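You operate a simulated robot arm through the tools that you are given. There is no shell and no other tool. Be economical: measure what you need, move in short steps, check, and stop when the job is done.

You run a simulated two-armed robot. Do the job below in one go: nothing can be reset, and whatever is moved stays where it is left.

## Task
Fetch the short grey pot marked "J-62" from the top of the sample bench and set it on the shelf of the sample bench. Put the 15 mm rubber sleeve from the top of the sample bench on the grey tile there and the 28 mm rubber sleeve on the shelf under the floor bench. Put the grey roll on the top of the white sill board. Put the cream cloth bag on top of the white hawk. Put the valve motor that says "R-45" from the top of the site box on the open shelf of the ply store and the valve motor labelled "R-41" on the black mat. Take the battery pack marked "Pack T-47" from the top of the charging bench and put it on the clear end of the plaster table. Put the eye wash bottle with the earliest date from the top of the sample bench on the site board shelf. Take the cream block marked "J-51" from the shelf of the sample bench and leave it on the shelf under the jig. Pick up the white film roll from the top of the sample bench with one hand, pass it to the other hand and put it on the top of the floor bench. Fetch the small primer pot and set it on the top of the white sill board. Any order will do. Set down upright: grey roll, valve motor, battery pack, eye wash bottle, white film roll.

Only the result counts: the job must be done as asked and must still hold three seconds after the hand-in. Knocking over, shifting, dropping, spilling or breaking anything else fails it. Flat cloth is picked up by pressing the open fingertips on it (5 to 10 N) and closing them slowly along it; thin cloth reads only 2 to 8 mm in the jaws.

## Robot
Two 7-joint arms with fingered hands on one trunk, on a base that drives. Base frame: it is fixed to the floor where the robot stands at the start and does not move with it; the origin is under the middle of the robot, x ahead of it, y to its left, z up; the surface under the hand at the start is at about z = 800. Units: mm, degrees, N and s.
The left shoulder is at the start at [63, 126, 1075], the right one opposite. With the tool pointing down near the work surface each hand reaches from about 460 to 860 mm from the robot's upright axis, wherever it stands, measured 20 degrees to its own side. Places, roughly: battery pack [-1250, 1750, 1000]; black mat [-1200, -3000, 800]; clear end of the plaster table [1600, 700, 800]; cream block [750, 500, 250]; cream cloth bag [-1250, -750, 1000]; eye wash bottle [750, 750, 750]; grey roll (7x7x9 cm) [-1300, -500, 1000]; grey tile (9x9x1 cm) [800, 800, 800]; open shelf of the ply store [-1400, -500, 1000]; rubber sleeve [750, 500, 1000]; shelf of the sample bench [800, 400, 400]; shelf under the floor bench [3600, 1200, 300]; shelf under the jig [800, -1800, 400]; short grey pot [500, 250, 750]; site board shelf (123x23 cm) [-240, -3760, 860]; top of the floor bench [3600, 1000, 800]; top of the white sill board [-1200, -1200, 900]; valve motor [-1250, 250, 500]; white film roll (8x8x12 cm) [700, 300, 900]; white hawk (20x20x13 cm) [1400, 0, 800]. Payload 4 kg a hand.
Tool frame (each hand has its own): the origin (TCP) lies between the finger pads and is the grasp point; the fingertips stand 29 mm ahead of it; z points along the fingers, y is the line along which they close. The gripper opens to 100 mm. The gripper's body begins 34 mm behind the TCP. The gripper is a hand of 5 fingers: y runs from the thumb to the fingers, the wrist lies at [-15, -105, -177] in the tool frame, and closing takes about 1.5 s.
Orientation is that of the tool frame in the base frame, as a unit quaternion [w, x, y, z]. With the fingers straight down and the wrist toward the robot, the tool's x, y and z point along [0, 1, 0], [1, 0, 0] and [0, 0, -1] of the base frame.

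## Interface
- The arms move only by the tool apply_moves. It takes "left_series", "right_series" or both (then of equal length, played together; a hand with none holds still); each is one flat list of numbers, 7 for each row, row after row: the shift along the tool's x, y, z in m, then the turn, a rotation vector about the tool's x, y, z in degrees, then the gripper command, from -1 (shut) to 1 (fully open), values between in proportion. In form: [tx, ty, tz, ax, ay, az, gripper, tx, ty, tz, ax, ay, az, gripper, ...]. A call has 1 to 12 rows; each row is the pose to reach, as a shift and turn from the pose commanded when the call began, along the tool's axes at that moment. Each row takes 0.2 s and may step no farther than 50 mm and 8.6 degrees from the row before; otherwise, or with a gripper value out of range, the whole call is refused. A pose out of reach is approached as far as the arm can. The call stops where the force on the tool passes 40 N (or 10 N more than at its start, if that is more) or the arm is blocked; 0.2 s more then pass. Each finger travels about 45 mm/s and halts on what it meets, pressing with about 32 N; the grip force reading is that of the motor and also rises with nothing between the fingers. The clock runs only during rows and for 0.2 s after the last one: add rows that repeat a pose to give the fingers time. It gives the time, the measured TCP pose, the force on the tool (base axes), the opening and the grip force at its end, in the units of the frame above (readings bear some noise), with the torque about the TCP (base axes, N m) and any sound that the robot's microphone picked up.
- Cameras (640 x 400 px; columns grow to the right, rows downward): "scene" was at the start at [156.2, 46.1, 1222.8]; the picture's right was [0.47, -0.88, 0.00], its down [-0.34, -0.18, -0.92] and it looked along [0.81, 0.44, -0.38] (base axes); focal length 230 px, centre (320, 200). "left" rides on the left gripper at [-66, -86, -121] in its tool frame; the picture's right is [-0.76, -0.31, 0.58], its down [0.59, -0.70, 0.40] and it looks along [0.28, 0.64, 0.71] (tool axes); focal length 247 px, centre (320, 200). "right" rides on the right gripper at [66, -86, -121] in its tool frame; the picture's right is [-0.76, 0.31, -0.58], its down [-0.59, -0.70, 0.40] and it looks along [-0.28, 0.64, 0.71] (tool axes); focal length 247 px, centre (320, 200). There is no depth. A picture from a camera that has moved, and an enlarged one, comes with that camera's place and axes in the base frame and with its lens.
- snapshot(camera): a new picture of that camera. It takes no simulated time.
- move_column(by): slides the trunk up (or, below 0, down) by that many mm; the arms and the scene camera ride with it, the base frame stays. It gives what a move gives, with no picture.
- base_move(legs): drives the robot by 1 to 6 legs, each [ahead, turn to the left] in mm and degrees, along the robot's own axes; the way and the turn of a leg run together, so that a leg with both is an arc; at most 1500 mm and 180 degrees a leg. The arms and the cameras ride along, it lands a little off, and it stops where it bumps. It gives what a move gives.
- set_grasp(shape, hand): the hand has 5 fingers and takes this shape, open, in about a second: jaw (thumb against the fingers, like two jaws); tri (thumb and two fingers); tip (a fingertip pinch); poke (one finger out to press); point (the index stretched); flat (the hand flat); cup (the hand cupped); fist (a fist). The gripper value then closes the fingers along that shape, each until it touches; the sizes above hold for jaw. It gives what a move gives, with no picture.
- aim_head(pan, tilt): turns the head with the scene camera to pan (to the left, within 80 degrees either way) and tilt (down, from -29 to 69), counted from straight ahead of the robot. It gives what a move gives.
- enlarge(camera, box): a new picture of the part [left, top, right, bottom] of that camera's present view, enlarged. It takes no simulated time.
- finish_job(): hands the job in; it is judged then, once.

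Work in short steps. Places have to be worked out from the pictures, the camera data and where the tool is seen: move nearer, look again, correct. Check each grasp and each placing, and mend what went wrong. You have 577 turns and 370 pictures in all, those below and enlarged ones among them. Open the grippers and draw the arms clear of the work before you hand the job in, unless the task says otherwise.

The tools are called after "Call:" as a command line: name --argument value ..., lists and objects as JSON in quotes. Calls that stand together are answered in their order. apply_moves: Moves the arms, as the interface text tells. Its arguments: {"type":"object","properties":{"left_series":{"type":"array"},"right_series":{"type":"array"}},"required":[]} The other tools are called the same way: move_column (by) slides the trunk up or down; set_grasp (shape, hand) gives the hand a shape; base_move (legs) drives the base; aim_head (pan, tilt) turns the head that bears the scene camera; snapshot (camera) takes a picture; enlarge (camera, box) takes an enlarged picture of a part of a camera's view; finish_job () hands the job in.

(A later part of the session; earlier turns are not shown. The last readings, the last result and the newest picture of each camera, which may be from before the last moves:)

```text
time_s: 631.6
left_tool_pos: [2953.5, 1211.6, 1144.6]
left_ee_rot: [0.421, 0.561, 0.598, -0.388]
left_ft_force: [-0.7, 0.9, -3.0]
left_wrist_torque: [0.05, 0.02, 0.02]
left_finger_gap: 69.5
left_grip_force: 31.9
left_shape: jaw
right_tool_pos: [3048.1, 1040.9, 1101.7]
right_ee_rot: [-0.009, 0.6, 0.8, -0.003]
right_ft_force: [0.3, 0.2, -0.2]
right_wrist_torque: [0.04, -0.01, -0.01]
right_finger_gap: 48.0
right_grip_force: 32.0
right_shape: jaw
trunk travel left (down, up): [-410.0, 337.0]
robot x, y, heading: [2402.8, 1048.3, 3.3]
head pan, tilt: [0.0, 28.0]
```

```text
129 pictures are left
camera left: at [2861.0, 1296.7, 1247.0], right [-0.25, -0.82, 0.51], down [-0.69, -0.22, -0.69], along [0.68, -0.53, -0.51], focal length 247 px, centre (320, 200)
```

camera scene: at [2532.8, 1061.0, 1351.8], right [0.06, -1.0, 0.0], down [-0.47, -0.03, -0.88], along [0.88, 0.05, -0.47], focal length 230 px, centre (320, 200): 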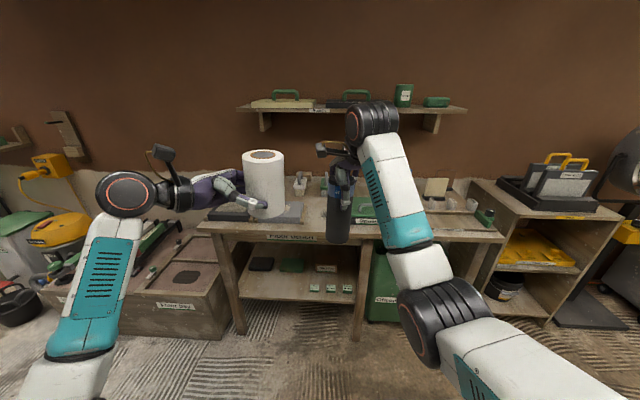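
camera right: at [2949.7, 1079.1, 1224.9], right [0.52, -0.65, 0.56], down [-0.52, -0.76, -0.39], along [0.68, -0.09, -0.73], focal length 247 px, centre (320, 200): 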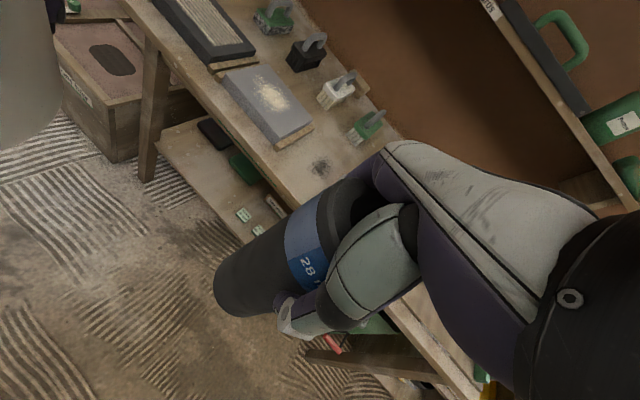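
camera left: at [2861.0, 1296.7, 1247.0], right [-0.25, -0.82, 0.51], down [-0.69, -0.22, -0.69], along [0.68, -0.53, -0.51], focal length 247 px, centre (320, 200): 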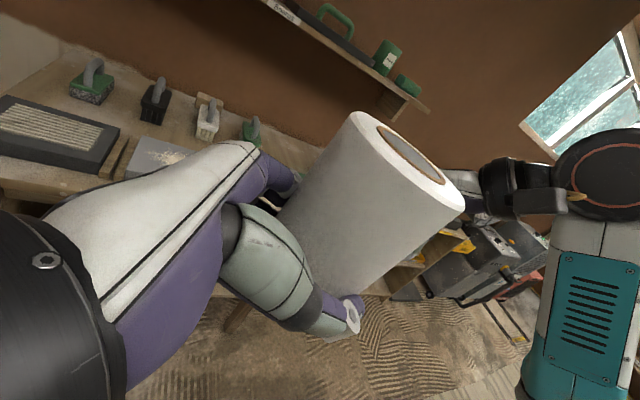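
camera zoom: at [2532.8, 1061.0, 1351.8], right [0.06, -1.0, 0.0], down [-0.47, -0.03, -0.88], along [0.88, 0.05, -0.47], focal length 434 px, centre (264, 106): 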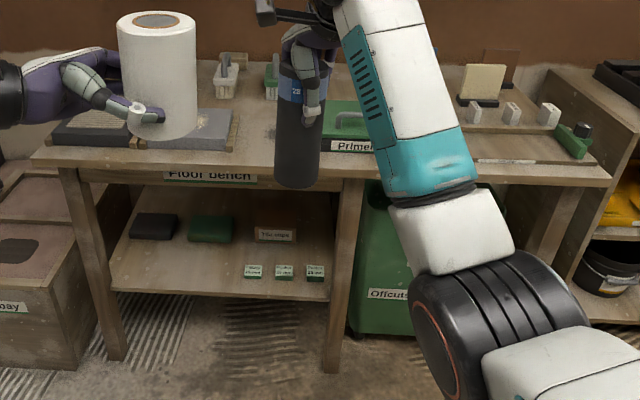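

Free spot on the top ≈(3390,1065). Swing the left hand's approach by 50° about the vertical (roll stays upright) and move the sleeve hand aside.

Call:
apply_moves --left_series '[0, 0, -0.005, -6.7, 0.05, -2.45, -1, 0, 0, -0.01, -13.4, 0.1, -4.9, -1, 0, 0, -0.015, -20.1, 0.15, -7.4, -1, 0, 0, -0.02, -26.8, 0.2, -9.9, -1, 0, 0, -0.025, -33.5, 0.25, -12.3, -1, 0, 0, -0.03, -40.2, 0.3, -14.8, -1, 0, 0, -0.035, -47, 0.4, -17.2, -1]' --right_series '[-0.03, -0.009, -0.008, 0, 0, 0, -1, -0.06, -0.018, -0.017, 0, 0, 0, -1, -0.09, -0.027, -0.026, 0, 0, 0, -1, -0.12, -0.035, -0.034, 0, 0, 0, -1, -0.15, -0.044, -0.043, 0, 0, 0, -1, -0.18, -0.053, -0.052, 0, 0, 0, -1, -0.21, -0.062, -0.06, 0, 0, 0, -1]'

Call:
snapshot --camera "scene"

```text
time_s: 633.2
left_tool_pos: [2951.7, 1242.3, 1157.0]
left_ee_rot: [0.546, 0.255, 0.779, -0.174]
left_ft_force: [0.4, -0.5, -3.2]
left_wrist_torque: [0.06, 0.07, -0.01]
left_finger_gap: 69.6
left_grip_force: 31.4
left_shape: jaw
right_tool_pos: [3048.5, 820.9, 1159.1]
right_ee_rot: [-0.011, 0.6, 0.8, -0.002]
right_ft_force: [0.7, 0.7, -0.4]
right_wrist_torque: [0.04, 0.03, 0.02]
right_finger_gap: 47.4
right_grip_force: 32.1
right_shape: jaw
trunk travel left (down, up): [-410.0, 337.0]
robot x, y, heading: [2401.5, 1047.8, 3.4]
head pan, tilt: [0.0, 28.0]
```

```text
128 pictures are left
camera scene: at [2532.7, 1059.8, 1351.8], right [0.06, -1.0, 0.0], down [-0.47, -0.03, -0.88], along [0.88, 0.05, -0.47], focal length 230 px, centre (320, 200)
```

scene: 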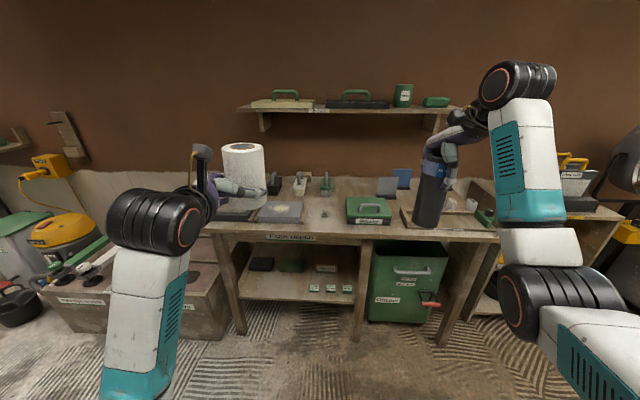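

Call:
enlarge --camera "scene" --box '[220, 160, 420, 310]'

```text
2.67 times, centred on (320, 235) of scene
camera zoom: at [2532.7, 1059.8, 1351.8], right [0.06, -1.0, 0.0], down [-0.47, -0.03, -0.88], along [0.88, 0.05, -0.47], focal length 615 px, centre (320, 107)
```

zoom: 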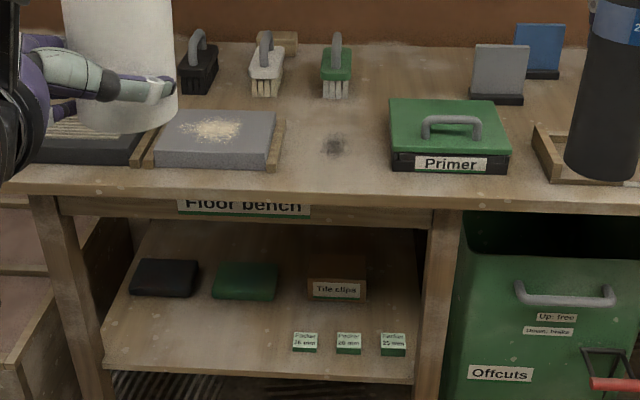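

Drive 350 forward.

Call:
base_move --legs '[[345, 0]]'

Call:
snapshot --camera "scene"

```text
time_s: 635.4
left_tool_pos: [3292.8, 1269.7, 1154.4]
left_ee_rot: [0.545, 0.253, 0.78, -0.173]
left_ft_force: [-0.1, 0.6, -2.9]
left_wrist_torque: [0.04, 0.05, -0.01]
left_finger_gap: 69.9
left_grip_force: 32.1
left_shape: jaw
right_tool_pos: [3391.3, 847.1, 1159.2]
right_ee_rot: [-0.011, 0.598, 0.802, -0.004]
right_ft_force: [-0.5, 0.3, 0.1]
right_wrist_torque: [-0.02, 0.06, -0.01]
right_finger_gap: 48.0
right_grip_force: 32.6
right_shape: jaw
trunk travel left (down, up): [-410.0, 337.0]
robot x, y, heading: [2734.8, 1074.7, 3.8]
head pan, tilt: [0.0, 28.0]
```

```text
126 pictures are left
camera scene: at [2873.3, 1082.4, 1351.7], right [0.06, -1.0, 0.0], down [-0.47, -0.03, -0.88], along [0.88, 0.06, -0.47], focal length 230 px, centre (320, 200)
```

scene: 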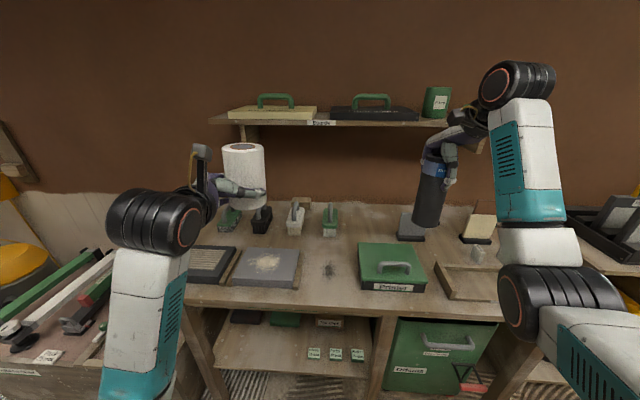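

Table z≈804; target roll centre (3405,1084). Move left hand over it.

Call:
apply_moves --left_series '[-0.013, -0.017, 0.036, 0, 0, 0, -1, -0.026, -0.034, 0.072, 0, 0, 0, -1, -0.04, -0.051, 0.107, 0, 0, 0, -1, -0.053, -0.068, 0.143, 0, 0, 0, -1, -0.066, -0.085, 0.179, 0, 0, 0, -1]'

Call:
snapshot --camera "scene"

```text
time_s: 636.6
left_tool_pos: [3398.4, 1087.5, 1152.7]
left_ee_rot: [0.545, 0.252, 0.78, -0.173]
left_ft_force: [0.2, -0.3, -2.9]
left_wrist_torque: [0.02, 0.08, 0.0]
left_finger_gap: 69.3
left_grip_force: 32.4
left_shape: jaw
right_tool_pos: [3391.1, 846.5, 1158.7]
right_ee_rot: [-0.01, 0.598, 0.802, -0.003]
right_ft_force: [0.5, -0.2, 0.0]
right_wrist_torque: [0.0, -0.01, 0.03]
right_finger_gap: 47.6
right_grip_force: 32.4
right_shape: jaw
trunk travel left (down, up): [-410.0, 337.0]
robot x, y, heading: [2737.2, 1070.4, 3.7]
head pan, tilt: [0.0, 28.0]
```

```text
125 pictures are left
camera scene: at [2872.9, 1081.4, 1351.7], right [0.06, -1.0, 0.0], down [-0.47, -0.03, -0.88], along [0.88, 0.06, -0.47], focal length 230 px, centre (320, 200)
```

scene: 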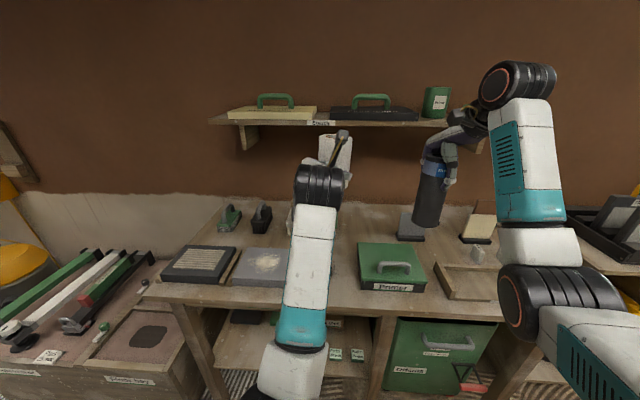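

Lower the roll to ~890.

Call:
apply_moves --left_series '[0.036, 0, 0.013, 0, 0, 0, -1, 0.072, 0, 0.026, 0, 0, 0, -1, 0.108, -0.001, 0.04, 0, 0, 0, -1, 0.144, -0.001, 0.053, 0, 0, 0, -1, 0.18, -0.001, 0.066, 0, 0, 0, -1, 0.215, -0.002, 0.079, 0, 0, 0, -1, 0.246, -0.002, 0.09, 0, 0, 0, -1]'

Call:
snapshot --camera "scene"

Call:
snapshot --camera "left"

```text
time_s: 637.9
left_tool_pos: [3432.9, 1116.3, 1054.5]
left_ee_rot: [0.597, 0.268, 0.746, -0.123]
left_ft_force: [-0.4, 1.3, -2.7]
left_wrist_torque: [0.06, 0.04, 0.01]
left_finger_gap: 69.5
left_grip_force: 31.9
left_shape: jaw
right_tool_pos: [3390.9, 846.4, 1158.0]
right_ee_rot: [-0.01, 0.597, 0.802, -0.003]
right_ft_force: [-0.5, 0.9, 0.1]
right_wrist_torque: [-0.04, 0.0, 0.03]
right_finger_gap: 48.1
right_grip_force: 31.7
right_shape: jaw
trunk travel left (down, up): [-410.0, 337.0]
robot x, y, heading: [2737.4, 1073.2, 3.9]
head pan, tilt: [0.0, 28.0]
stopped in row 6 (left hand): the arm was blocked; the commanded pose is now the measured one
```

```text
124 pictures are left
camera scene: at [2872.8, 1082.6, 1351.8], right [0.06, -1.0, 0.0], down [-0.47, -0.03, -0.88], along [0.88, 0.06, -0.47], focal length 230 px, centre (320, 200)
```

scene: 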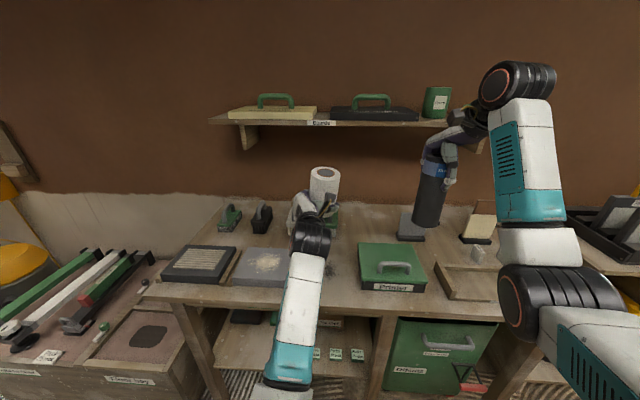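

```text
123 pictures are left
camera left: at [3295.4, 1090.1, 1136.6], right [0.42, -0.74, 0.53], down [-0.14, -0.63, -0.76], along [0.9, 0.24, -0.37], focal length 247 px, centre (320, 200)
```

left: 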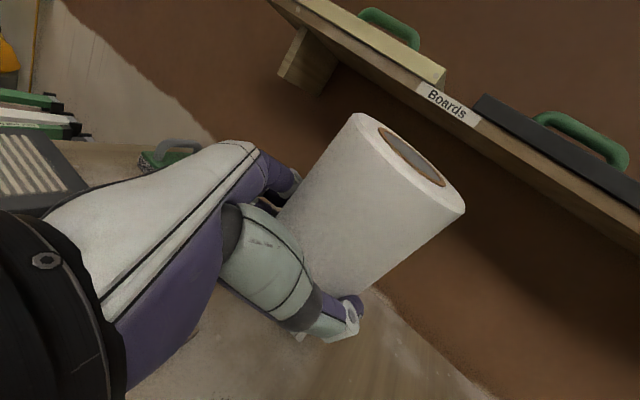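

The arm was blocked while reaching down from this trunk height. Raise the left slightly and right by 150, then lower the trunk instead.

Call:
apply_moves --left_series '[-0.02, 0.005, -0.008, 0, 0, 0, -1, -0.045, 0.008, -0.012, 0, 0, 0, -1, -0.045, 0.008, -0.012, 0, 0, 0, -1, -0.045, 0.008, -0.012, 0, 0, 0, -1]' --right_series '[0, -0.02, -0.04, 0, 0, 0, -1, 0, -0.04, -0.08, 0, 0, 0, -1, 0, -0.06, -0.12, 0, 0, 0, -1, 0, -0.08, -0.15, 0, 0, 0, -1]'

Call:
move_column --by -180

Call:
snapshot --camera "scene"

```text
time_s: 638.9
left_tool_pos: [3434.5, 1122.6, 1098.1]
left_ee_rot: [0.596, 0.268, 0.748, -0.118]
left_ft_force: [0.7, -0.4, -3.0]
left_wrist_torque: [0.02, 0.06, -0.01]
left_finger_gap: 69.6
left_grip_force: 32.1
left_shape: jaw
right_tool_pos: [3316.1, 818.9, 1309.6]
right_ee_rot: [-0.01, 0.599, 0.801, -0.003]
right_ft_force: [1.1, 0.4, -0.5]
right_wrist_torque: [0.02, -0.02, -0.02]
right_finger_gap: 48.1
right_grip_force: 32.2
right_shape: jaw
trunk travel left (down, up): [-410.0, 337.0]
robot x, y, heading: [2738.2, 1073.3, 3.9]
head pan, tilt: [0.0, 28.0]
```

```text
time_s: 640.9
left_tool_pos: [3431.5, 1116.9, 917.7]
left_ee_rot: [0.597, 0.268, 0.747, -0.122]
left_ft_force: [0.7, 0.0, -2.3]
left_wrist_torque: [0.06, -0.01, -0.03]
left_finger_gap: 69.4
left_grip_force: 32.1
left_shape: jaw
right_tool_pos: [3316.1, 822.8, 1131.7]
right_ee_rot: [-0.01, 0.598, 0.801, -0.002]
right_ft_force: [0.8, 0.3, -0.6]
right_wrist_torque: [0.01, 0.0, 0.03]
right_finger_gap: 47.9
right_grip_force: 32.2
right_shape: jaw
trunk travel left (down, up): [-230.0, 517.0]
robot x, y, heading: [2741.0, 1072.3, 3.8]
head pan, tilt: [0.0, 28.0]
```

```text
122 pictures are left
camera scene: at [2918.8, 1085.2, 1167.7], right [0.06, -1.0, 0.0], down [-0.47, -0.03, -0.88], along [0.88, 0.06, -0.47], focal length 230 px, centre (320, 200)
```

scene: 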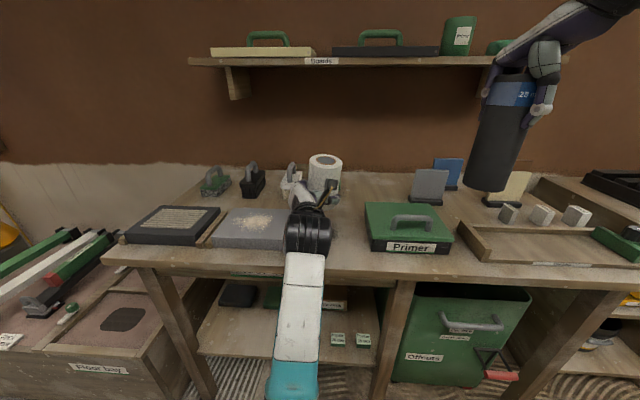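

Level the roll and recentre.

Call:
apply_moves --left_series '[-0.001, -0.014, -0.004, 0.9, 1.7, -2.3, -1, -0.002, -0.028, -0.009, 1.7, 3.4, -4.7, -1, -0.0024, -0.041, -0.013, 2.6, 5.1, -7.0, -1]'

Call:
snapshot --camera "left"

Call:
enlarge --camera "scene" --box '[200, 130, 460, 300]'

```text
time_s: 641.7
left_tool_pos: [3402.3, 1089.5, 924.5]
left_ee_rot: [0.552, 0.241, 0.781, -0.164]
left_ft_force: [-0.3, -1.0, -2.4]
left_wrist_torque: [0.02, 0.07, -0.02]
left_finger_gap: 69.4
left_grip_force: 31.4
left_shape: jaw
right_tool_pos: [3317.4, 823.1, 1130.9]
right_ee_rot: [-0.01, 0.598, 0.802, -0.003]
right_ft_force: [-0.2, 0.1, -0.4]
right_wrist_torque: [-0.01, -0.03, 0.01]
right_finger_gap: 47.7
right_grip_force: 31.8
right_shape: jaw
trunk travel left (down, up): [-230.0, 517.0]
robot x, y, heading: [2741.6, 1068.4, 4.0]
head pan, tilt: [0.0, 28.0]
```

```text
121 pictures are left
camera left: at [3277.7, 1068.7, 1027.7], right [0.49, -0.7, 0.51], down [-0.24, -0.68, -0.7], along [0.84, 0.22, -0.5], focal length 247 px, centre (320, 200)
```

left: 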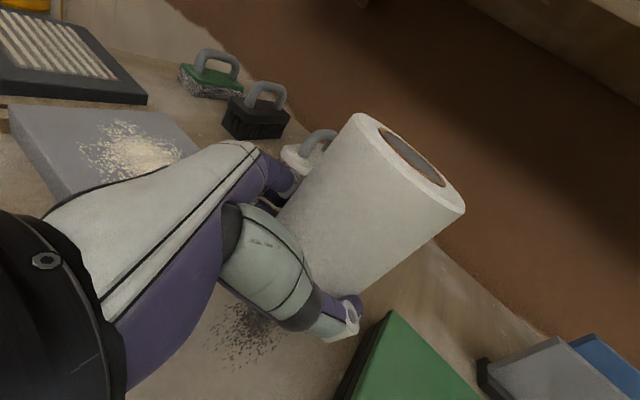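

```text
2.35 times, centred on (330, 215) of scene
camera zoom: at [2919.1, 1085.1, 1167.6], right [0.06, -1.0, 0.0], down [-0.47, -0.03, -0.88], along [0.88, 0.06, -0.47], focal length 542 px, centre (296, 165)
```

zoom: 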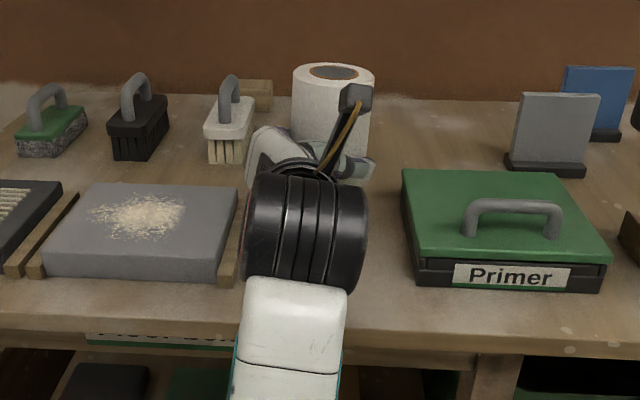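

Upright and centred. Lower 60 mm.

Call:
apply_moves --left_series '[0.019, 0, 0.0067, 0, 0, 0, -1, 0.038, 0, 0.0134, 0, 0, 0, -1, 0.0565, -0.001, 0.02, 0, 0, 0, -1]'

Call:
snapshot --camera "left"

```text
time_s: 642.7
left_tool_pos: [3413.1, 1107.8, 884.1]
left_ee_rot: [0.566, 0.244, 0.775, -0.139]
left_ft_force: [0.5, -0.1, -3.3]
left_wrist_torque: [0.01, 0.01, 0.0]
left_finger_gap: 69.4
left_grip_force: 32.0
left_shape: jaw
right_tool_pos: [3317.6, 823.3, 1130.1]
right_ee_rot: [-0.01, 0.599, 0.801, -0.004]
right_ft_force: [0.4, 0.3, -0.3]
right_wrist_torque: [-0.03, 0.0, -0.01]
right_finger_gap: 47.6
right_grip_force: 31.9
right_shape: jaw
trunk travel left (down, up): [-230.0, 517.0]
robot x, y, heading: [2740.1, 1068.6, 3.6]
head pan, tilt: [0.0, 28.0]
stopped in row 3 (left hand): the arm was blocked; the commanded pose is now the measured one
```

```text
119 pictures are left
camera left: at [3284.6, 1080.9, 979.9], right [0.48, -0.71, 0.51], down [-0.2, -0.66, -0.73], along [0.85, 0.25, -0.46], focal length 247 px, centre (320, 200)
```

left: 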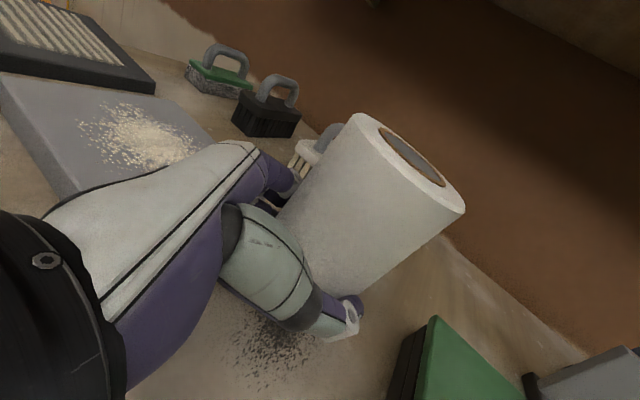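

The limit is relative to the trunk. Raise the left 70, lower the trunk 90, then level again.

Call:
apply_moves --left_series '[-0.033, 0.001, -0.012, 0, 0, 0, -1, -0.066, 0.002, -0.024, 0, 0, 0, -1]'

Call:
move_column --by -100

```text
time_s: 643.3
left_tool_pos: [3409.3, 1101.7, 954.7]
left_ee_rot: [0.565, 0.242, 0.775, -0.146]
left_ft_force: [-0.3, -0.4, -3.2]
left_wrist_torque: [0.03, 0.07, -0.01]
left_finger_gap: 69.5
left_grip_force: 32.5
left_shape: jaw
right_tool_pos: [3316.1, 823.8, 1131.0]
right_ee_rot: [-0.009, 0.597, 0.802, -0.003]
right_ft_force: [-0.4, -0.1, 0.0]
right_wrist_torque: [0.06, -0.02, 0.02]
right_finger_gap: 47.7
right_grip_force: 32.1
right_shape: jaw
trunk travel left (down, up): [-230.0, 517.0]
robot x, y, heading: [2742.6, 1072.2, 3.7]
head pan, tilt: [0.0, 28.0]
```

```text
time_s: 644.6
left_tool_pos: [3409.1, 1103.8, 854.3]
left_ee_rot: [0.566, 0.243, 0.774, -0.144]
left_ft_force: [0.9, -1.1, -3.0]
left_wrist_torque: [0.04, 0.05, -0.01]
left_finger_gap: 69.4
left_grip_force: 31.8
left_shape: jaw
right_tool_pos: [3316.2, 822.9, 1030.1]
right_ee_rot: [-0.009, 0.597, 0.802, -0.002]
right_ft_force: [1.0, -0.2, 0.3]
right_wrist_torque: [-0.01, 0.0, -0.01]
right_finger_gap: 47.9
right_grip_force: 31.8
right_shape: jaw
trunk travel left (down, up): [-130.0, 617.0]
robot x, y, heading: [2742.2, 1073.3, 3.7]
head pan, tilt: [0.0, 28.0]
```

Call:
apply_moves --left_series '[0, -0.009, -0.001, 0.45, 0.7, -1.2, -1, -0.001, -0.018, -0.001, 0.9, 1.35, -2.4, -1]'

Call:
snapshot --camera "left"

Call:
snapshot --camera "scene"

```text
time_s: 645.2
left_tool_pos: [3400.4, 1088.7, 853.9]
left_ee_rot: [0.551, 0.232, 0.786, -0.16]
left_ft_force: [-0.6, 0.7, -2.9]
left_wrist_torque: [0.0, 0.02, 0.0]
left_finger_gap: 69.5
left_grip_force: 31.7
left_shape: jaw
right_tool_pos: [3316.2, 823.0, 1029.9]
right_ee_rot: [-0.009, 0.598, 0.802, -0.003]
right_ft_force: [-0.3, -0.2, -0.5]
right_wrist_torque: [0.02, -0.04, 0.03]
right_finger_gap: 47.7
right_grip_force: 32.4
right_shape: jaw
trunk travel left (down, up): [-130.0, 617.0]
robot x, y, heading: [2736.2, 1071.9, 3.6]
head pan, tilt: [0.0, 28.0]
```

```text
118 pictures are left
camera left: at [3276.4, 1065.5, 957.1], right [0.51, -0.69, 0.51], down [-0.23, -0.68, -0.69], along [0.83, 0.23, -0.51], focal length 247 px, centre (320, 200)
```

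left: 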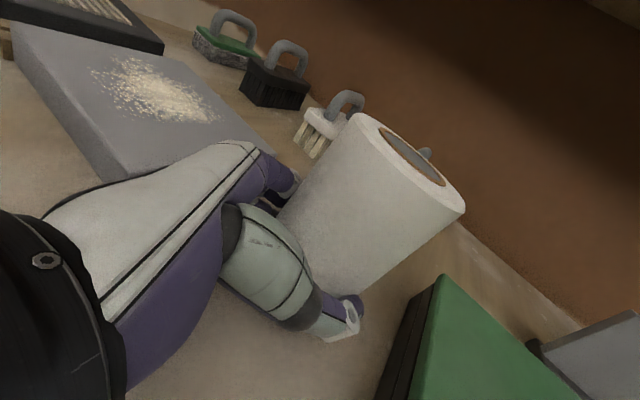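

```text
117 pictures are left
camera scene: at [2958.8, 1087.7, 1062.9], right [0.06, -1.0, 0.0], down [-0.47, -0.03, -0.88], along [0.88, 0.06, -0.47], focal length 230 px, centre (320, 200)
```

scene: 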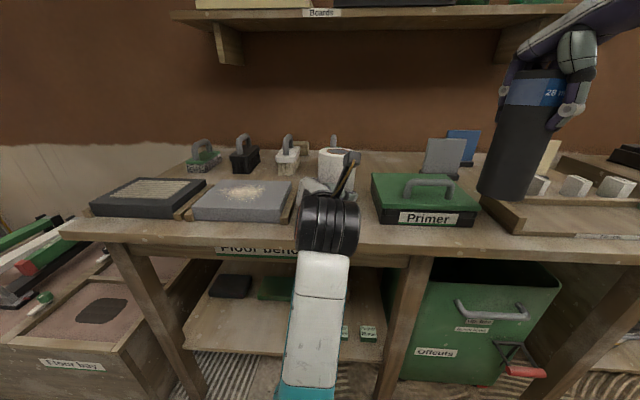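

Lower gently to contact.

Call:
apply_moves --left_series '[0.0038, 0, 0.0014, 0, 0, 0, -1, 0.0066, 0, 0.0024, 0, 0, 0, -1]'

Call:
enlarge --camera "scene" --box '[270, 130, 390, 210]'

```text
time_s: 645.8
left_tool_pos: [3399.6, 1089.2, 846.4]
left_ee_rot: [0.551, 0.233, 0.785, -0.16]
left_ft_force: [0.0, -0.7, -2.5]
left_wrist_torque: [0.02, 0.06, 0.01]
left_finger_gap: 69.4
left_grip_force: 32.1
left_shape: jaw
right_tool_pos: [3316.8, 823.1, 1030.4]
right_ee_rot: [-0.009, 0.598, 0.802, -0.003]
right_ft_force: [-0.2, -0.4, 0.1]
right_wrist_torque: [0.01, 0.03, 0.0]
right_finger_gap: 47.9
right_grip_force: 32.0
right_shape: jaw
trunk travel left (down, up): [-130.0, 617.0]
robot x, y, heading: [2735.1, 1071.7, 3.9]
head pan, tilt: [0.0, 28.0]
```

```text
5.00 times, centred on (330, 170) of scene
camera zoom: at [2958.8, 1087.6, 1062.9], right [0.06, -1.0, 0.0], down [-0.47, -0.03, -0.88], along [0.88, 0.06, -0.47], focal length 1153 px, centre (270, 350)
```

zoom: 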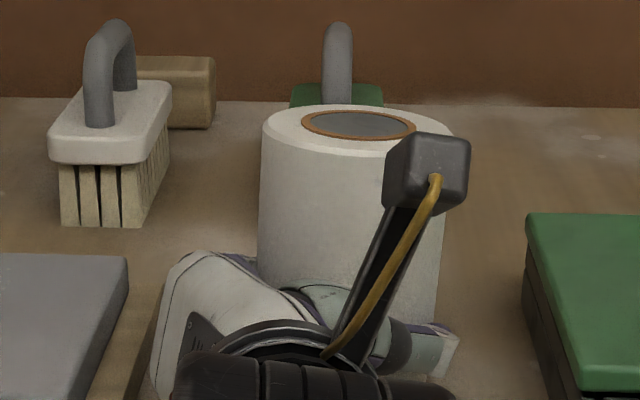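

Call:
apply_moves --left_series '[0.0038, 0, 0.0014, 0, 0, 0, -1, 0.0066, 0, 0.0024, 0, 0, 0, -1]'

```text
time_s: 646.4
left_tool_pos: [3398.1, 1089.7, 841.6]
left_ee_rot: [0.554, 0.233, 0.783, -0.16]
left_ft_force: [1.5, 2.5, 6.8]
left_wrist_torque: [0.16, -0.32, -0.02]
left_finger_gap: 69.4
left_grip_force: 32.2
left_shape: jaw
right_tool_pos: [3316.9, 822.7, 1030.9]
right_ee_rot: [-0.008, 0.598, 0.802, -0.002]
right_ft_force: [-0.2, -0.2, -0.3]
right_wrist_torque: [-0.02, 0.0, 0.0]
right_finger_gap: 47.8
right_grip_force: 31.5
right_shape: jaw
trunk travel left (down, up): [-130.0, 617.0]
robot x, y, heading: [2737.5, 1071.2, 3.7]
head pan, tilt: [0.0, 28.0]
```

Contact. Open slowly.

Call:
apply_moves --left_series '[0.001, 0, 0, 0, 0, 0, -0.4, 0.001, 0, 0, 0, 0, 0, 0, 0.001, 0, 0, 0, 0, 0, 0.3, 0.001, 0, 0, 0, 0, 0, 0.6, 0.001, 0, 0, 0, 0, 0, 0.8, 0.001, 0, 0, 0, 0, 0, 1, 0.001, 0, 0, 0, 0, 0, 1, 0.001, 0, 0, 0, 0, 0, 1]'

Call:
snapshot --camera "left"

Call:
enlarge --camera "scene" --box '[270, 130, 390, 210]'

```text
time_s: 648.2
left_tool_pos: [3398.4, 1088.2, 839.9]
left_ee_rot: [0.551, 0.232, 0.786, -0.159]
left_ft_force: [-1.8, -5.0, 10.8]
left_wrist_torque: [0.26, -0.13, -0.03]
left_finger_gap: 99.9
left_grip_force: 0.0
left_shape: jaw
right_tool_pos: [3315.5, 823.1, 1031.5]
right_ee_rot: [-0.009, 0.598, 0.801, -0.002]
right_ft_force: [-0.2, 0.4, -0.2]
right_wrist_torque: [-0.01, 0.0, 0.02]
right_finger_gap: 47.7
right_grip_force: 32.5
right_shape: jaw
trunk travel left (down, up): [-130.0, 617.0]
robot x, y, heading: [2737.4, 1076.0, 3.8]
head pan, tilt: [0.0, 28.0]
```

```text
115 pictures are left
camera left: at [3274.2, 1066.1, 941.7], right [0.5, -0.69, 0.51], down [-0.23, -0.68, -0.69], along [0.83, 0.23, -0.51], focal length 247 px, centre (320, 200)
```

left: 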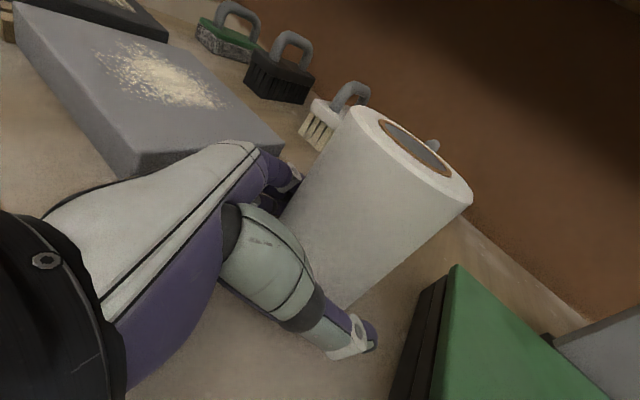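

```text
5.00 times, centred on (330, 170) of scene
camera zoom: at [2957.7, 1087.2, 1063.1], right [0.06, -1.0, 0.0], down [-0.47, -0.03, -0.88], along [0.88, 0.06, -0.47], focal length 1153 px, centre (270, 350)
```

zoom: 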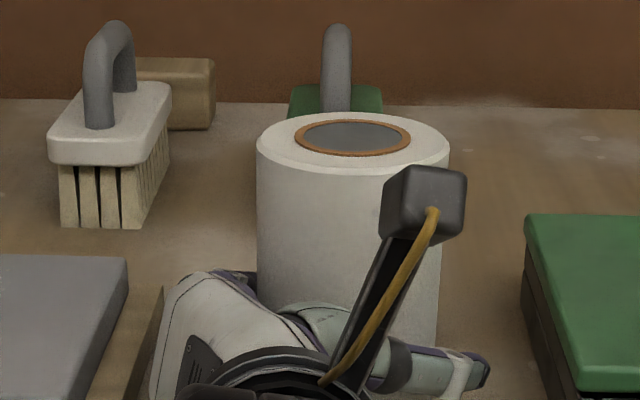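

Roll stands. Ease up 4 mm, then retreat the open hand straight back.

Call:
apply_moves --left_series '[-0.005, 0, 0, 0, 0, 0, 1, -0.005, 0, 0, 0, 0, 0, 1]'

```text
time_s: 648.8
left_tool_pos: [3400.2, 1088.4, 842.0]
left_ee_rot: [0.551, 0.233, 0.785, -0.159]
left_ft_force: [0.0, -1.7, 3.6]
left_wrist_torque: [0.09, -0.03, 0.02]
left_finger_gap: 99.8
left_grip_force: 0.0
left_shape: jaw
right_tool_pos: [3316.1, 822.6, 1031.0]
right_ee_rot: [-0.01, 0.598, 0.802, -0.001]
right_ft_force: [0.5, -0.9, -1.5]
right_wrist_torque: [0.03, 0.0, 0.01]
right_finger_gap: 47.7
right_grip_force: 31.4
right_shape: jaw
trunk travel left (down, up): [-130.0, 617.0]
robot x, y, heading: [2739.8, 1071.1, 3.7]
head pan, tilt: [0.0, 28.0]
```

Call:
apply_moves --left_series '[-0.005, 0, 0, 0, 0, 0, 1, -0.005, 0, -0.02, 0, 0, 0, 1, -0.005, 0, -0.05, 0, 0, 0, 1, -0.005, 0, -0.09, 0, 0, 0, 1, -0.005, 0, -0.13, 0, 0, 0, 1]'

Call:
snapshot --camera "scene"

```text
time_s: 650.0
left_tool_pos: [3297.5, 1157.2, 891.1]
left_ee_rot: [0.551, 0.234, 0.785, -0.158]
left_ft_force: [-0.6, 0.4, 0.7]
left_wrist_torque: [-0.01, 0.02, 0.02]
left_finger_gap: 99.7
left_grip_force: 0.0
left_shape: jaw
right_tool_pos: [3316.5, 822.9, 1029.9]
right_ee_rot: [-0.009, 0.598, 0.802, -0.003]
right_ft_force: [-0.2, 0.1, -1.3]
right_wrist_torque: [0.04, -0.01, 0.0]
right_finger_gap: 47.7
right_grip_force: 32.0
right_shape: jaw
trunk travel left (down, up): [-130.0, 617.0]
robot x, y, heading: [2737.5, 1069.2, 3.7]
head pan, tilt: [0.0, 28.0]
```

```text
113 pictures are left
camera scene: at [2958.5, 1087.6, 1063.0], right [0.06, -1.0, 0.0], down [-0.47, -0.03, -0.88], along [0.88, 0.06, -0.47], focal length 230 px, centre (320, 200)
```

scene: 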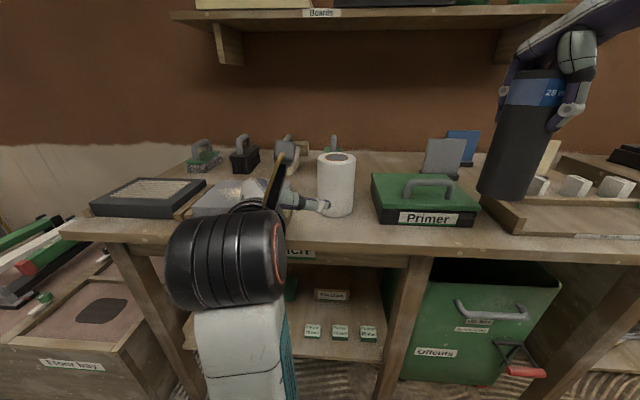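

Film roll is on the top. Back off, then prepare for the shelf.

Call:
base_move --legs '[[-420, 0]]'

Call:
apply_moves --left_series '[-0.04, -0.02, -0.02, 0, 0, 0, 0.5, -0.08, -0.04, -0.04, 0, 0, 0, 0.5, -0.12, -0.06, -0.06, 0, 0, 0, 0.5, -0.16, -0.08, -0.08, 0, 0, 0, 0.5, -0.2, -0.1, -0.1, 0, 0, 0, 0.5]' --right_series '[0.03, 0.0, 0.0, 0, 0, 0, -1, 0.06, 0, 0, 0, 0, 0, -1, 0.09, 0, 0, 0, 0, 0, -1, 0.12, 0.0, 0, 0, 0, 0, -1, 0.14, 0, 0, 0, 0, 0, -1]'

Call:
base_move --legs '[[0, 86], [400, 0], [0, -89]]'

Call:
snapshot --camera "scene"

```text
time_s: 652.6
left_tool_pos: [2876.6, 1129.3, 892.5]
left_ee_rot: [0.551, 0.234, 0.785, -0.16]
left_ft_force: [-0.4, 0.1, 0.2]
left_wrist_torque: [0.04, -0.01, -0.04]
left_finger_gap: 100.0
left_grip_force: 0.0
left_shape: jaw
right_tool_pos: [2895.3, 795.9, 1030.6]
right_ee_rot: [-0.009, 0.599, 0.801, -0.003]
right_ft_force: [0.6, -0.3, -0.5]
right_wrist_torque: [0.0, -0.02, 0.0]
right_finger_gap: 47.7
right_grip_force: 31.2
right_shape: jaw
trunk travel left (down, up): [-130.0, 617.0]
robot x, y, heading: [2319.8, 1046.3, 3.8]
head pan, tilt: [0.0, 28.0]
```

```text
time_s: 653.8
left_tool_pos: [2881.6, 1060.3, 1070.5]
left_ee_rot: [0.556, 0.236, 0.781, -0.159]
left_ft_force: [0.1, 0.2, 0.1]
left_wrist_torque: [-0.04, -0.01, 0.03]
left_finger_gap: 75.1
left_grip_force: 0.1
left_shape: jaw
left hand out of reach, approached as far as the arm can: row 3, 4, 5
right_tool_pos: [2855.8, 928.8, 1030.1]
right_ee_rot: [-0.009, 0.598, 0.801, -0.002]
right_ft_force: [0.0, -0.3, -0.1]
right_wrist_torque: [-0.01, 0.01, 0.0]
right_finger_gap: 47.5
right_grip_force: 32.3
right_shape: jaw
trunk travel left (down, up): [-130.0, 617.0]
robot x, y, heading: [2321.2, 1044.0, 3.7]
head pan, tilt: [0.0, 28.0]
```

```text
time_s: 664.0
left_tool_pos: [2874.1, 1468.5, 1069.5]
left_ee_rot: [0.556, 0.236, 0.781, -0.159]
left_ft_force: [0.1, 0.8, -0.7]
left_wrist_torque: [0.0, -0.01, 0.01]
left_finger_gap: 75.2
left_grip_force: 0.0
left_shape: jaw
right_tool_pos: [2849.1, 1336.5, 1030.4]
right_ee_rot: [-0.01, 0.599, 0.801, -0.002]
right_ft_force: [0.4, 1.0, -0.3]
right_wrist_torque: [0.03, 0.01, -0.03]
right_finger_gap: 48.0
right_grip_force: 32.0
right_shape: jaw
trunk travel left (down, up): [-130.0, 617.0]
robot x, y, heading: [2309.7, 1454.5, 3.7]
head pan, tilt: [0.0, 28.0]
```

```text
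112 pictures are left
camera scene: at [2531.1, 1467.9, 1062.9], right [0.06, -1.0, 0.0], down [-0.47, -0.03, -0.88], along [0.88, 0.05, -0.47], focal length 230 px, centre (320, 200)
```

scene: 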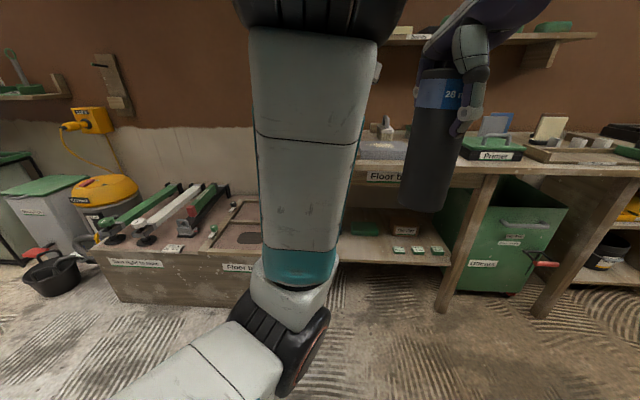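

Swing the left arm out to the left.

Call:
apply_moves --left_series '[0.012, 0.026, -0.034, 0, 0, 0, 0.5, 0.025, 0.052, -0.069, 0, 0, 0, 0.5, 0.037, 0.078, -0.103, 0, 0, 0, 0.5, 0.05, 0.103, -0.138, 0, 0, 0, 0.5, 0.062, 0.129, -0.172, 0, 0, 0, 0.5, 0.075, 0.155, -0.207, 0, 0, 0, 0.5]'

Call:
snapshot --camera "scene"

```text
time_s: 665.4
left_tool_pos: [2855.3, 1720.7, 1034.7]
left_ee_rot: [0.557, 0.236, 0.781, -0.159]
left_ft_force: [-0.2, -0.1, -0.1]
left_wrist_torque: [0.01, -0.02, -0.01]
left_finger_gap: 75.3
left_grip_force: 0.1
left_shape: jaw
left hand out of reach, approached as far as the arm can: row 1, 2, 3, 4, 5, 6
right_tool_pos: [2847.8, 1337.5, 1030.7]
right_ee_rot: [-0.008, 0.598, 0.801, -0.002]
right_ft_force: [0.2, -0.2, -0.1]
right_wrist_torque: [-0.03, -0.03, 0.0]
right_finger_gap: 47.8
right_grip_force: 32.0
right_shape: jaw
trunk travel left (down, up): [-130.0, 617.0]
robot x, y, heading: [2312.6, 1451.8, 3.3]
head pan, tilt: [0.0, 28.0]
```

```text
111 pictures are left
camera scene: at [2530.6, 1469.1, 1063.1], right [0.06, -1.0, 0.0], down [-0.47, -0.03, -0.88], along [0.88, 0.05, -0.47], focal length 230 px, centre (320, 200)
```

scene: 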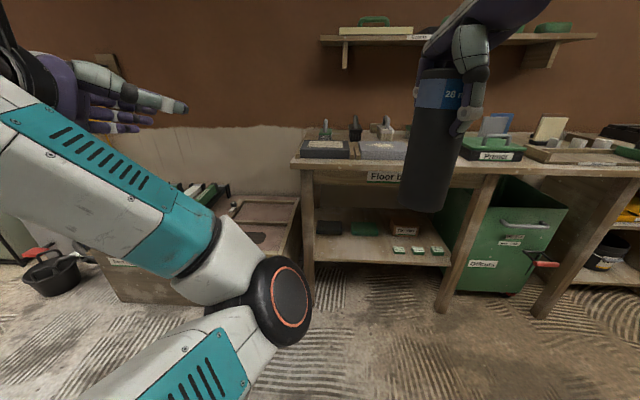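

Shelf z≈332, free front strip around (3378,1367). Lower trunk fully and lower the right hand in front of the bench.

Call:
move_column --by -130

Call:
apply_moves --right_series '[0, 0, 0.04, 0, 0, 0, -1, 0, 0, 0.08, 0, 0, 0, -1, 0, 0, 0.12, 0, 0, 0, -1, 0, 0, 0.16, 0, 0, 0, -1, 0, 0, 0.2, 0, 0, 0, -1, 0, 0, 0.24, 0, 0, 0, -1, 0, 0, 0.28, 0, 0, 0, -1, 0, 0, 0.32, 0, 0, 0, -1, 0, 0, 0.36, 0, 0, 0, -1, 0, 0, 0.4, 0, 0, 0, -1]'

Call:
snapshot --camera "scene"

Call:
snapshot --camera "right"

```text
time_s: 666.9
left_tool_pos: [2915.1, 1725.5, 817.7]
left_ee_rot: [0.489, 0.218, 0.825, -0.181]
left_ft_force: [-0.1, -0.6, 0.3]
left_wrist_torque: [0.02, -0.05, -0.02]
left_finger_gap: 75.0
left_grip_force: 0.1
left_shape: jaw
right_tool_pos: [2848.6, 1336.9, 901.9]
right_ee_rot: [-0.008, 0.598, 0.801, -0.002]
right_ft_force: [0.2, -0.3, 0.1]
right_wrist_torque: [0.03, 0.0, -0.01]
right_finger_gap: 47.7
right_grip_force: 32.0
right_shape: jaw
trunk travel left (down, up): [0.0, 747.0]
robot x, y, heading: [2311.9, 1450.1, 3.4]
head pan, tilt: [0.0, 28.0]
```

```text
time_s: 669.1
left_tool_pos: [2916.5, 1726.7, 816.6]
left_ee_rot: [0.488, 0.218, 0.825, -0.182]
left_ft_force: [0.8, 0.1, -0.1]
left_wrist_torque: [-0.02, 0.03, -0.03]
left_finger_gap: 75.0
left_grip_force: 0.0
left_shape: jaw
right_tool_pos: [2842.2, 1335.7, 500.6]
right_ee_rot: [-0.009, 0.599, 0.801, -0.003]
right_ft_force: [-0.1, -0.8, -0.9]
right_wrist_torque: [0.01, -0.02, 0.02]
right_finger_gap: 47.2
right_grip_force: 31.8
right_shape: jaw
trunk travel left (down, up): [0.0, 747.0]
robot x, y, heading: [2312.8, 1451.4, 3.5]
head pan, tilt: [0.0, 28.0]
```

```text
110 pictures are left
camera scene: at [2592.6, 1471.8, 923.8], right [0.06, -1.0, 0.0], down [-0.47, -0.03, -0.88], along [0.88, 0.05, -0.47], focal length 230 px, centre (320, 200)
```

scene: 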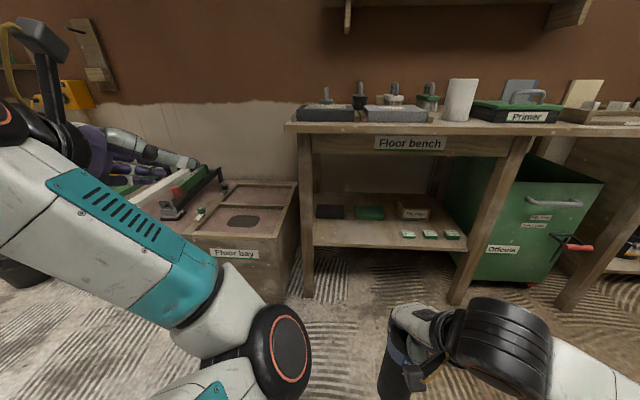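

```text
109 pictures are left
camera right: at [2743.6, 1374.3, 622.5], right [0.52, -0.64, 0.56], down [-0.51, -0.76, -0.39], along [0.68, -0.09, -0.73], focal length 247 px, centre (320, 200)
```

right: 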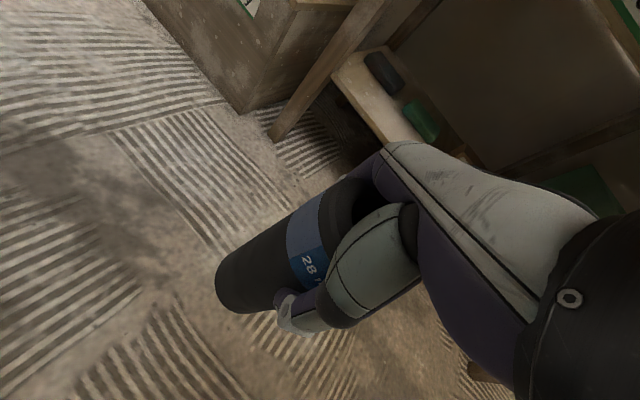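

Tilt the hand 12° (sleeve bottom forward) for clearance under the apron and lower to ~486; then drive in.

Call:
apply_moves --right_series '[0, 0, 0.007, -6, 0, 0, -1, 0, 0, 0.014, -12, 0, 0, -1]'

Call:
base_move --legs '[[380, 0]]'

Call:
snapshot --camera "right"

Call:
snapshot --camera "scene"

```text
time_s: 669.7
left_tool_pos: [2916.8, 1725.7, 817.2]
left_ee_rot: [0.489, 0.217, 0.825, -0.182]
left_ft_force: [0.1, -1.5, -0.4]
left_wrist_torque: [0.0, 0.01, -0.01]
left_finger_gap: 74.9
left_grip_force: 0.0
left_shape: jaw
right_tool_pos: [2842.8, 1336.9, 484.6]
right_ee_rot: [0.054, 0.596, 0.797, 0.081]
right_ft_force: [-0.4, -0.1, 0.1]
right_wrist_torque: [0.02, -0.03, 0.02]
right_finger_gap: 47.2
right_grip_force: 32.4
right_shape: jaw
trunk travel left (down, up): [0.0, 747.0]
robot x, y, heading: [2313.0, 1452.7, 3.4]
head pan, tilt: [0.0, 28.0]
```

```text
time_s: 672.1
left_tool_pos: [3291.0, 1752.3, 816.5]
left_ee_rot: [0.489, 0.216, 0.826, -0.18]
left_ft_force: [-0.5, 0.7, -0.1]
left_wrist_torque: [0.05, -0.02, 0.03]
left_finger_gap: 75.3
left_grip_force: 0.1
left_shape: jaw
right_tool_pos: [3217.7, 1363.7, 485.6]
right_ee_rot: [0.053, 0.594, 0.798, 0.082]
right_ft_force: [0.0, -0.3, -1.0]
right_wrist_torque: [0.01, 0.01, 0.02]
right_finger_gap: 47.4
right_grip_force: 31.3
right_shape: jaw
trunk travel left (down, up): [0.0, 747.0]
robot x, y, heading: [2684.8, 1477.3, 3.9]
head pan, tilt: [0.0, 28.0]
```

```text
108 pictures are left
camera right: at [3096.3, 1394.7, 588.4], right [0.4, -0.68, 0.62], down [-0.42, -0.73, -0.53], along [0.81, -0.04, -0.58], focal length 247 px, centre (320, 200)
```

right: 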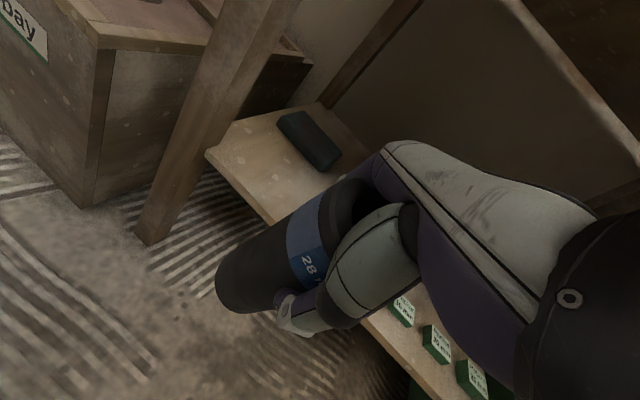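

```text
107 pictures are left
camera scene: at [2967.0, 1497.0, 923.9], right [0.07, -1.0, 0.0], down [-0.47, -0.03, -0.88], along [0.88, 0.06, -0.47], focal length 230 px, centre (320, 200)
```

scene: 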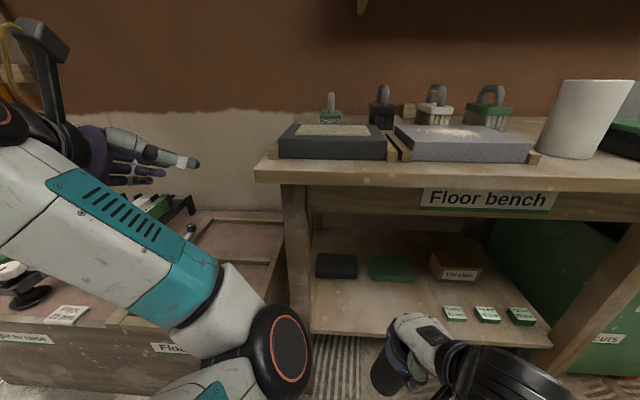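

Raise 12 mm for shelf clearance and drive the last 125 mm.

Call:
apply_moves --right_series '[0, -0.0025, -0.012, 0, 0, 0, -1]'

Call:
base_move --legs '[[125, 0]]'

Call:
snapshot --camera "right"

Call:
snapshot --camera "scene"

```text
time_s: 672.5
left_tool_pos: [3289.9, 1751.9, 817.1]
left_ee_rot: [0.489, 0.215, 0.826, -0.18]
left_ft_force: [0.1, 0.4, 0.2]
left_wrist_torque: [0.02, -0.03, -0.01]
left_finger_gap: 75.0
left_grip_force: 0.0
left_shape: jaw
right_tool_pos: [3212.1, 1360.6, 496.1]
right_ee_rot: [0.053, 0.594, 0.798, 0.081]
right_ft_force: [-0.3, 0.2, -0.6]
right_wrist_torque: [-0.02, -0.02, -0.01]
right_finger_gap: 47.6
right_grip_force: 32.1
right_shape: jaw
trunk travel left (down, up): [0.0, 747.0]
robot x, y, heading: [2685.6, 1476.0, 3.9]
head pan, tilt: [0.0, 28.0]
```

```text
time_s: 673.8
left_tool_pos: [3415.5, 1763.2, 816.3]
left_ee_rot: [0.489, 0.214, 0.826, -0.18]
left_ft_force: [-0.2, -0.2, -0.4]
left_wrist_torque: [0.01, 0.0, 0.0]
left_finger_gap: 75.1
left_grip_force: 0.0
left_shape: jaw
right_tool_pos: [3339.4, 1371.6, 496.0]
right_ee_rot: [0.053, 0.593, 0.799, 0.081]
right_ft_force: [0.4, -0.3, 0.0]
right_wrist_torque: [0.0, -0.01, 0.0]
right_finger_gap: 47.4
right_grip_force: 32.3
right_shape: jaw
trunk travel left (down, up): [0.0, 747.0]
robot x, y, heading: [2809.8, 1484.8, 4.0]
head pan, tilt: [0.0, 28.0]
```

```text
106 pictures are left
camera right: at [3218.0, 1402.6, 599.3], right [0.4, -0.68, 0.62], down [-0.42, -0.74, -0.53], along [0.81, -0.04, -0.58], focal length 247 px, centre (320, 200)
```

right: 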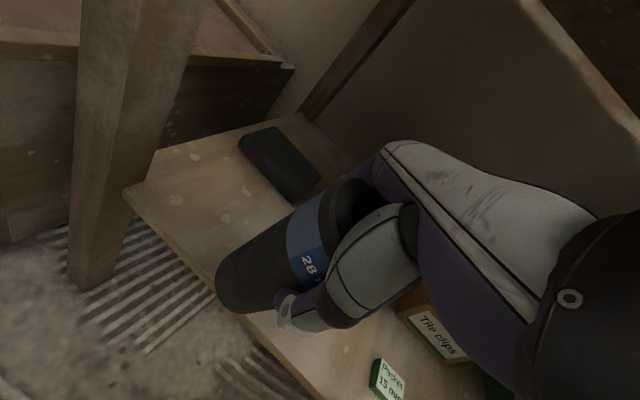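

```text
105 pictures are left
camera scene: at [3093.6, 1506.8, 923.9], right [0.07, -1.0, 0.0], down [-0.47, -0.03, -0.88], along [0.88, 0.06, -0.47], focal length 230 px, centre (320, 200)
```

scene: 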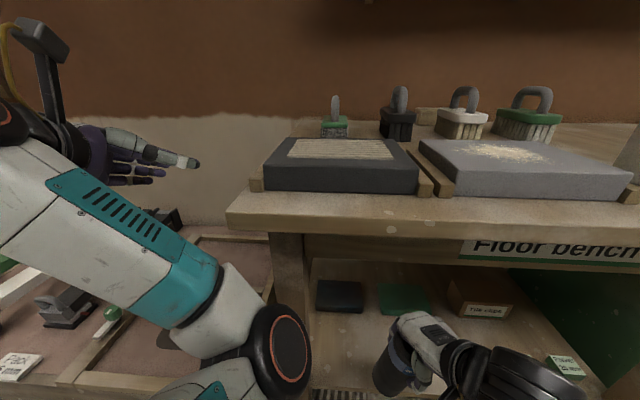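

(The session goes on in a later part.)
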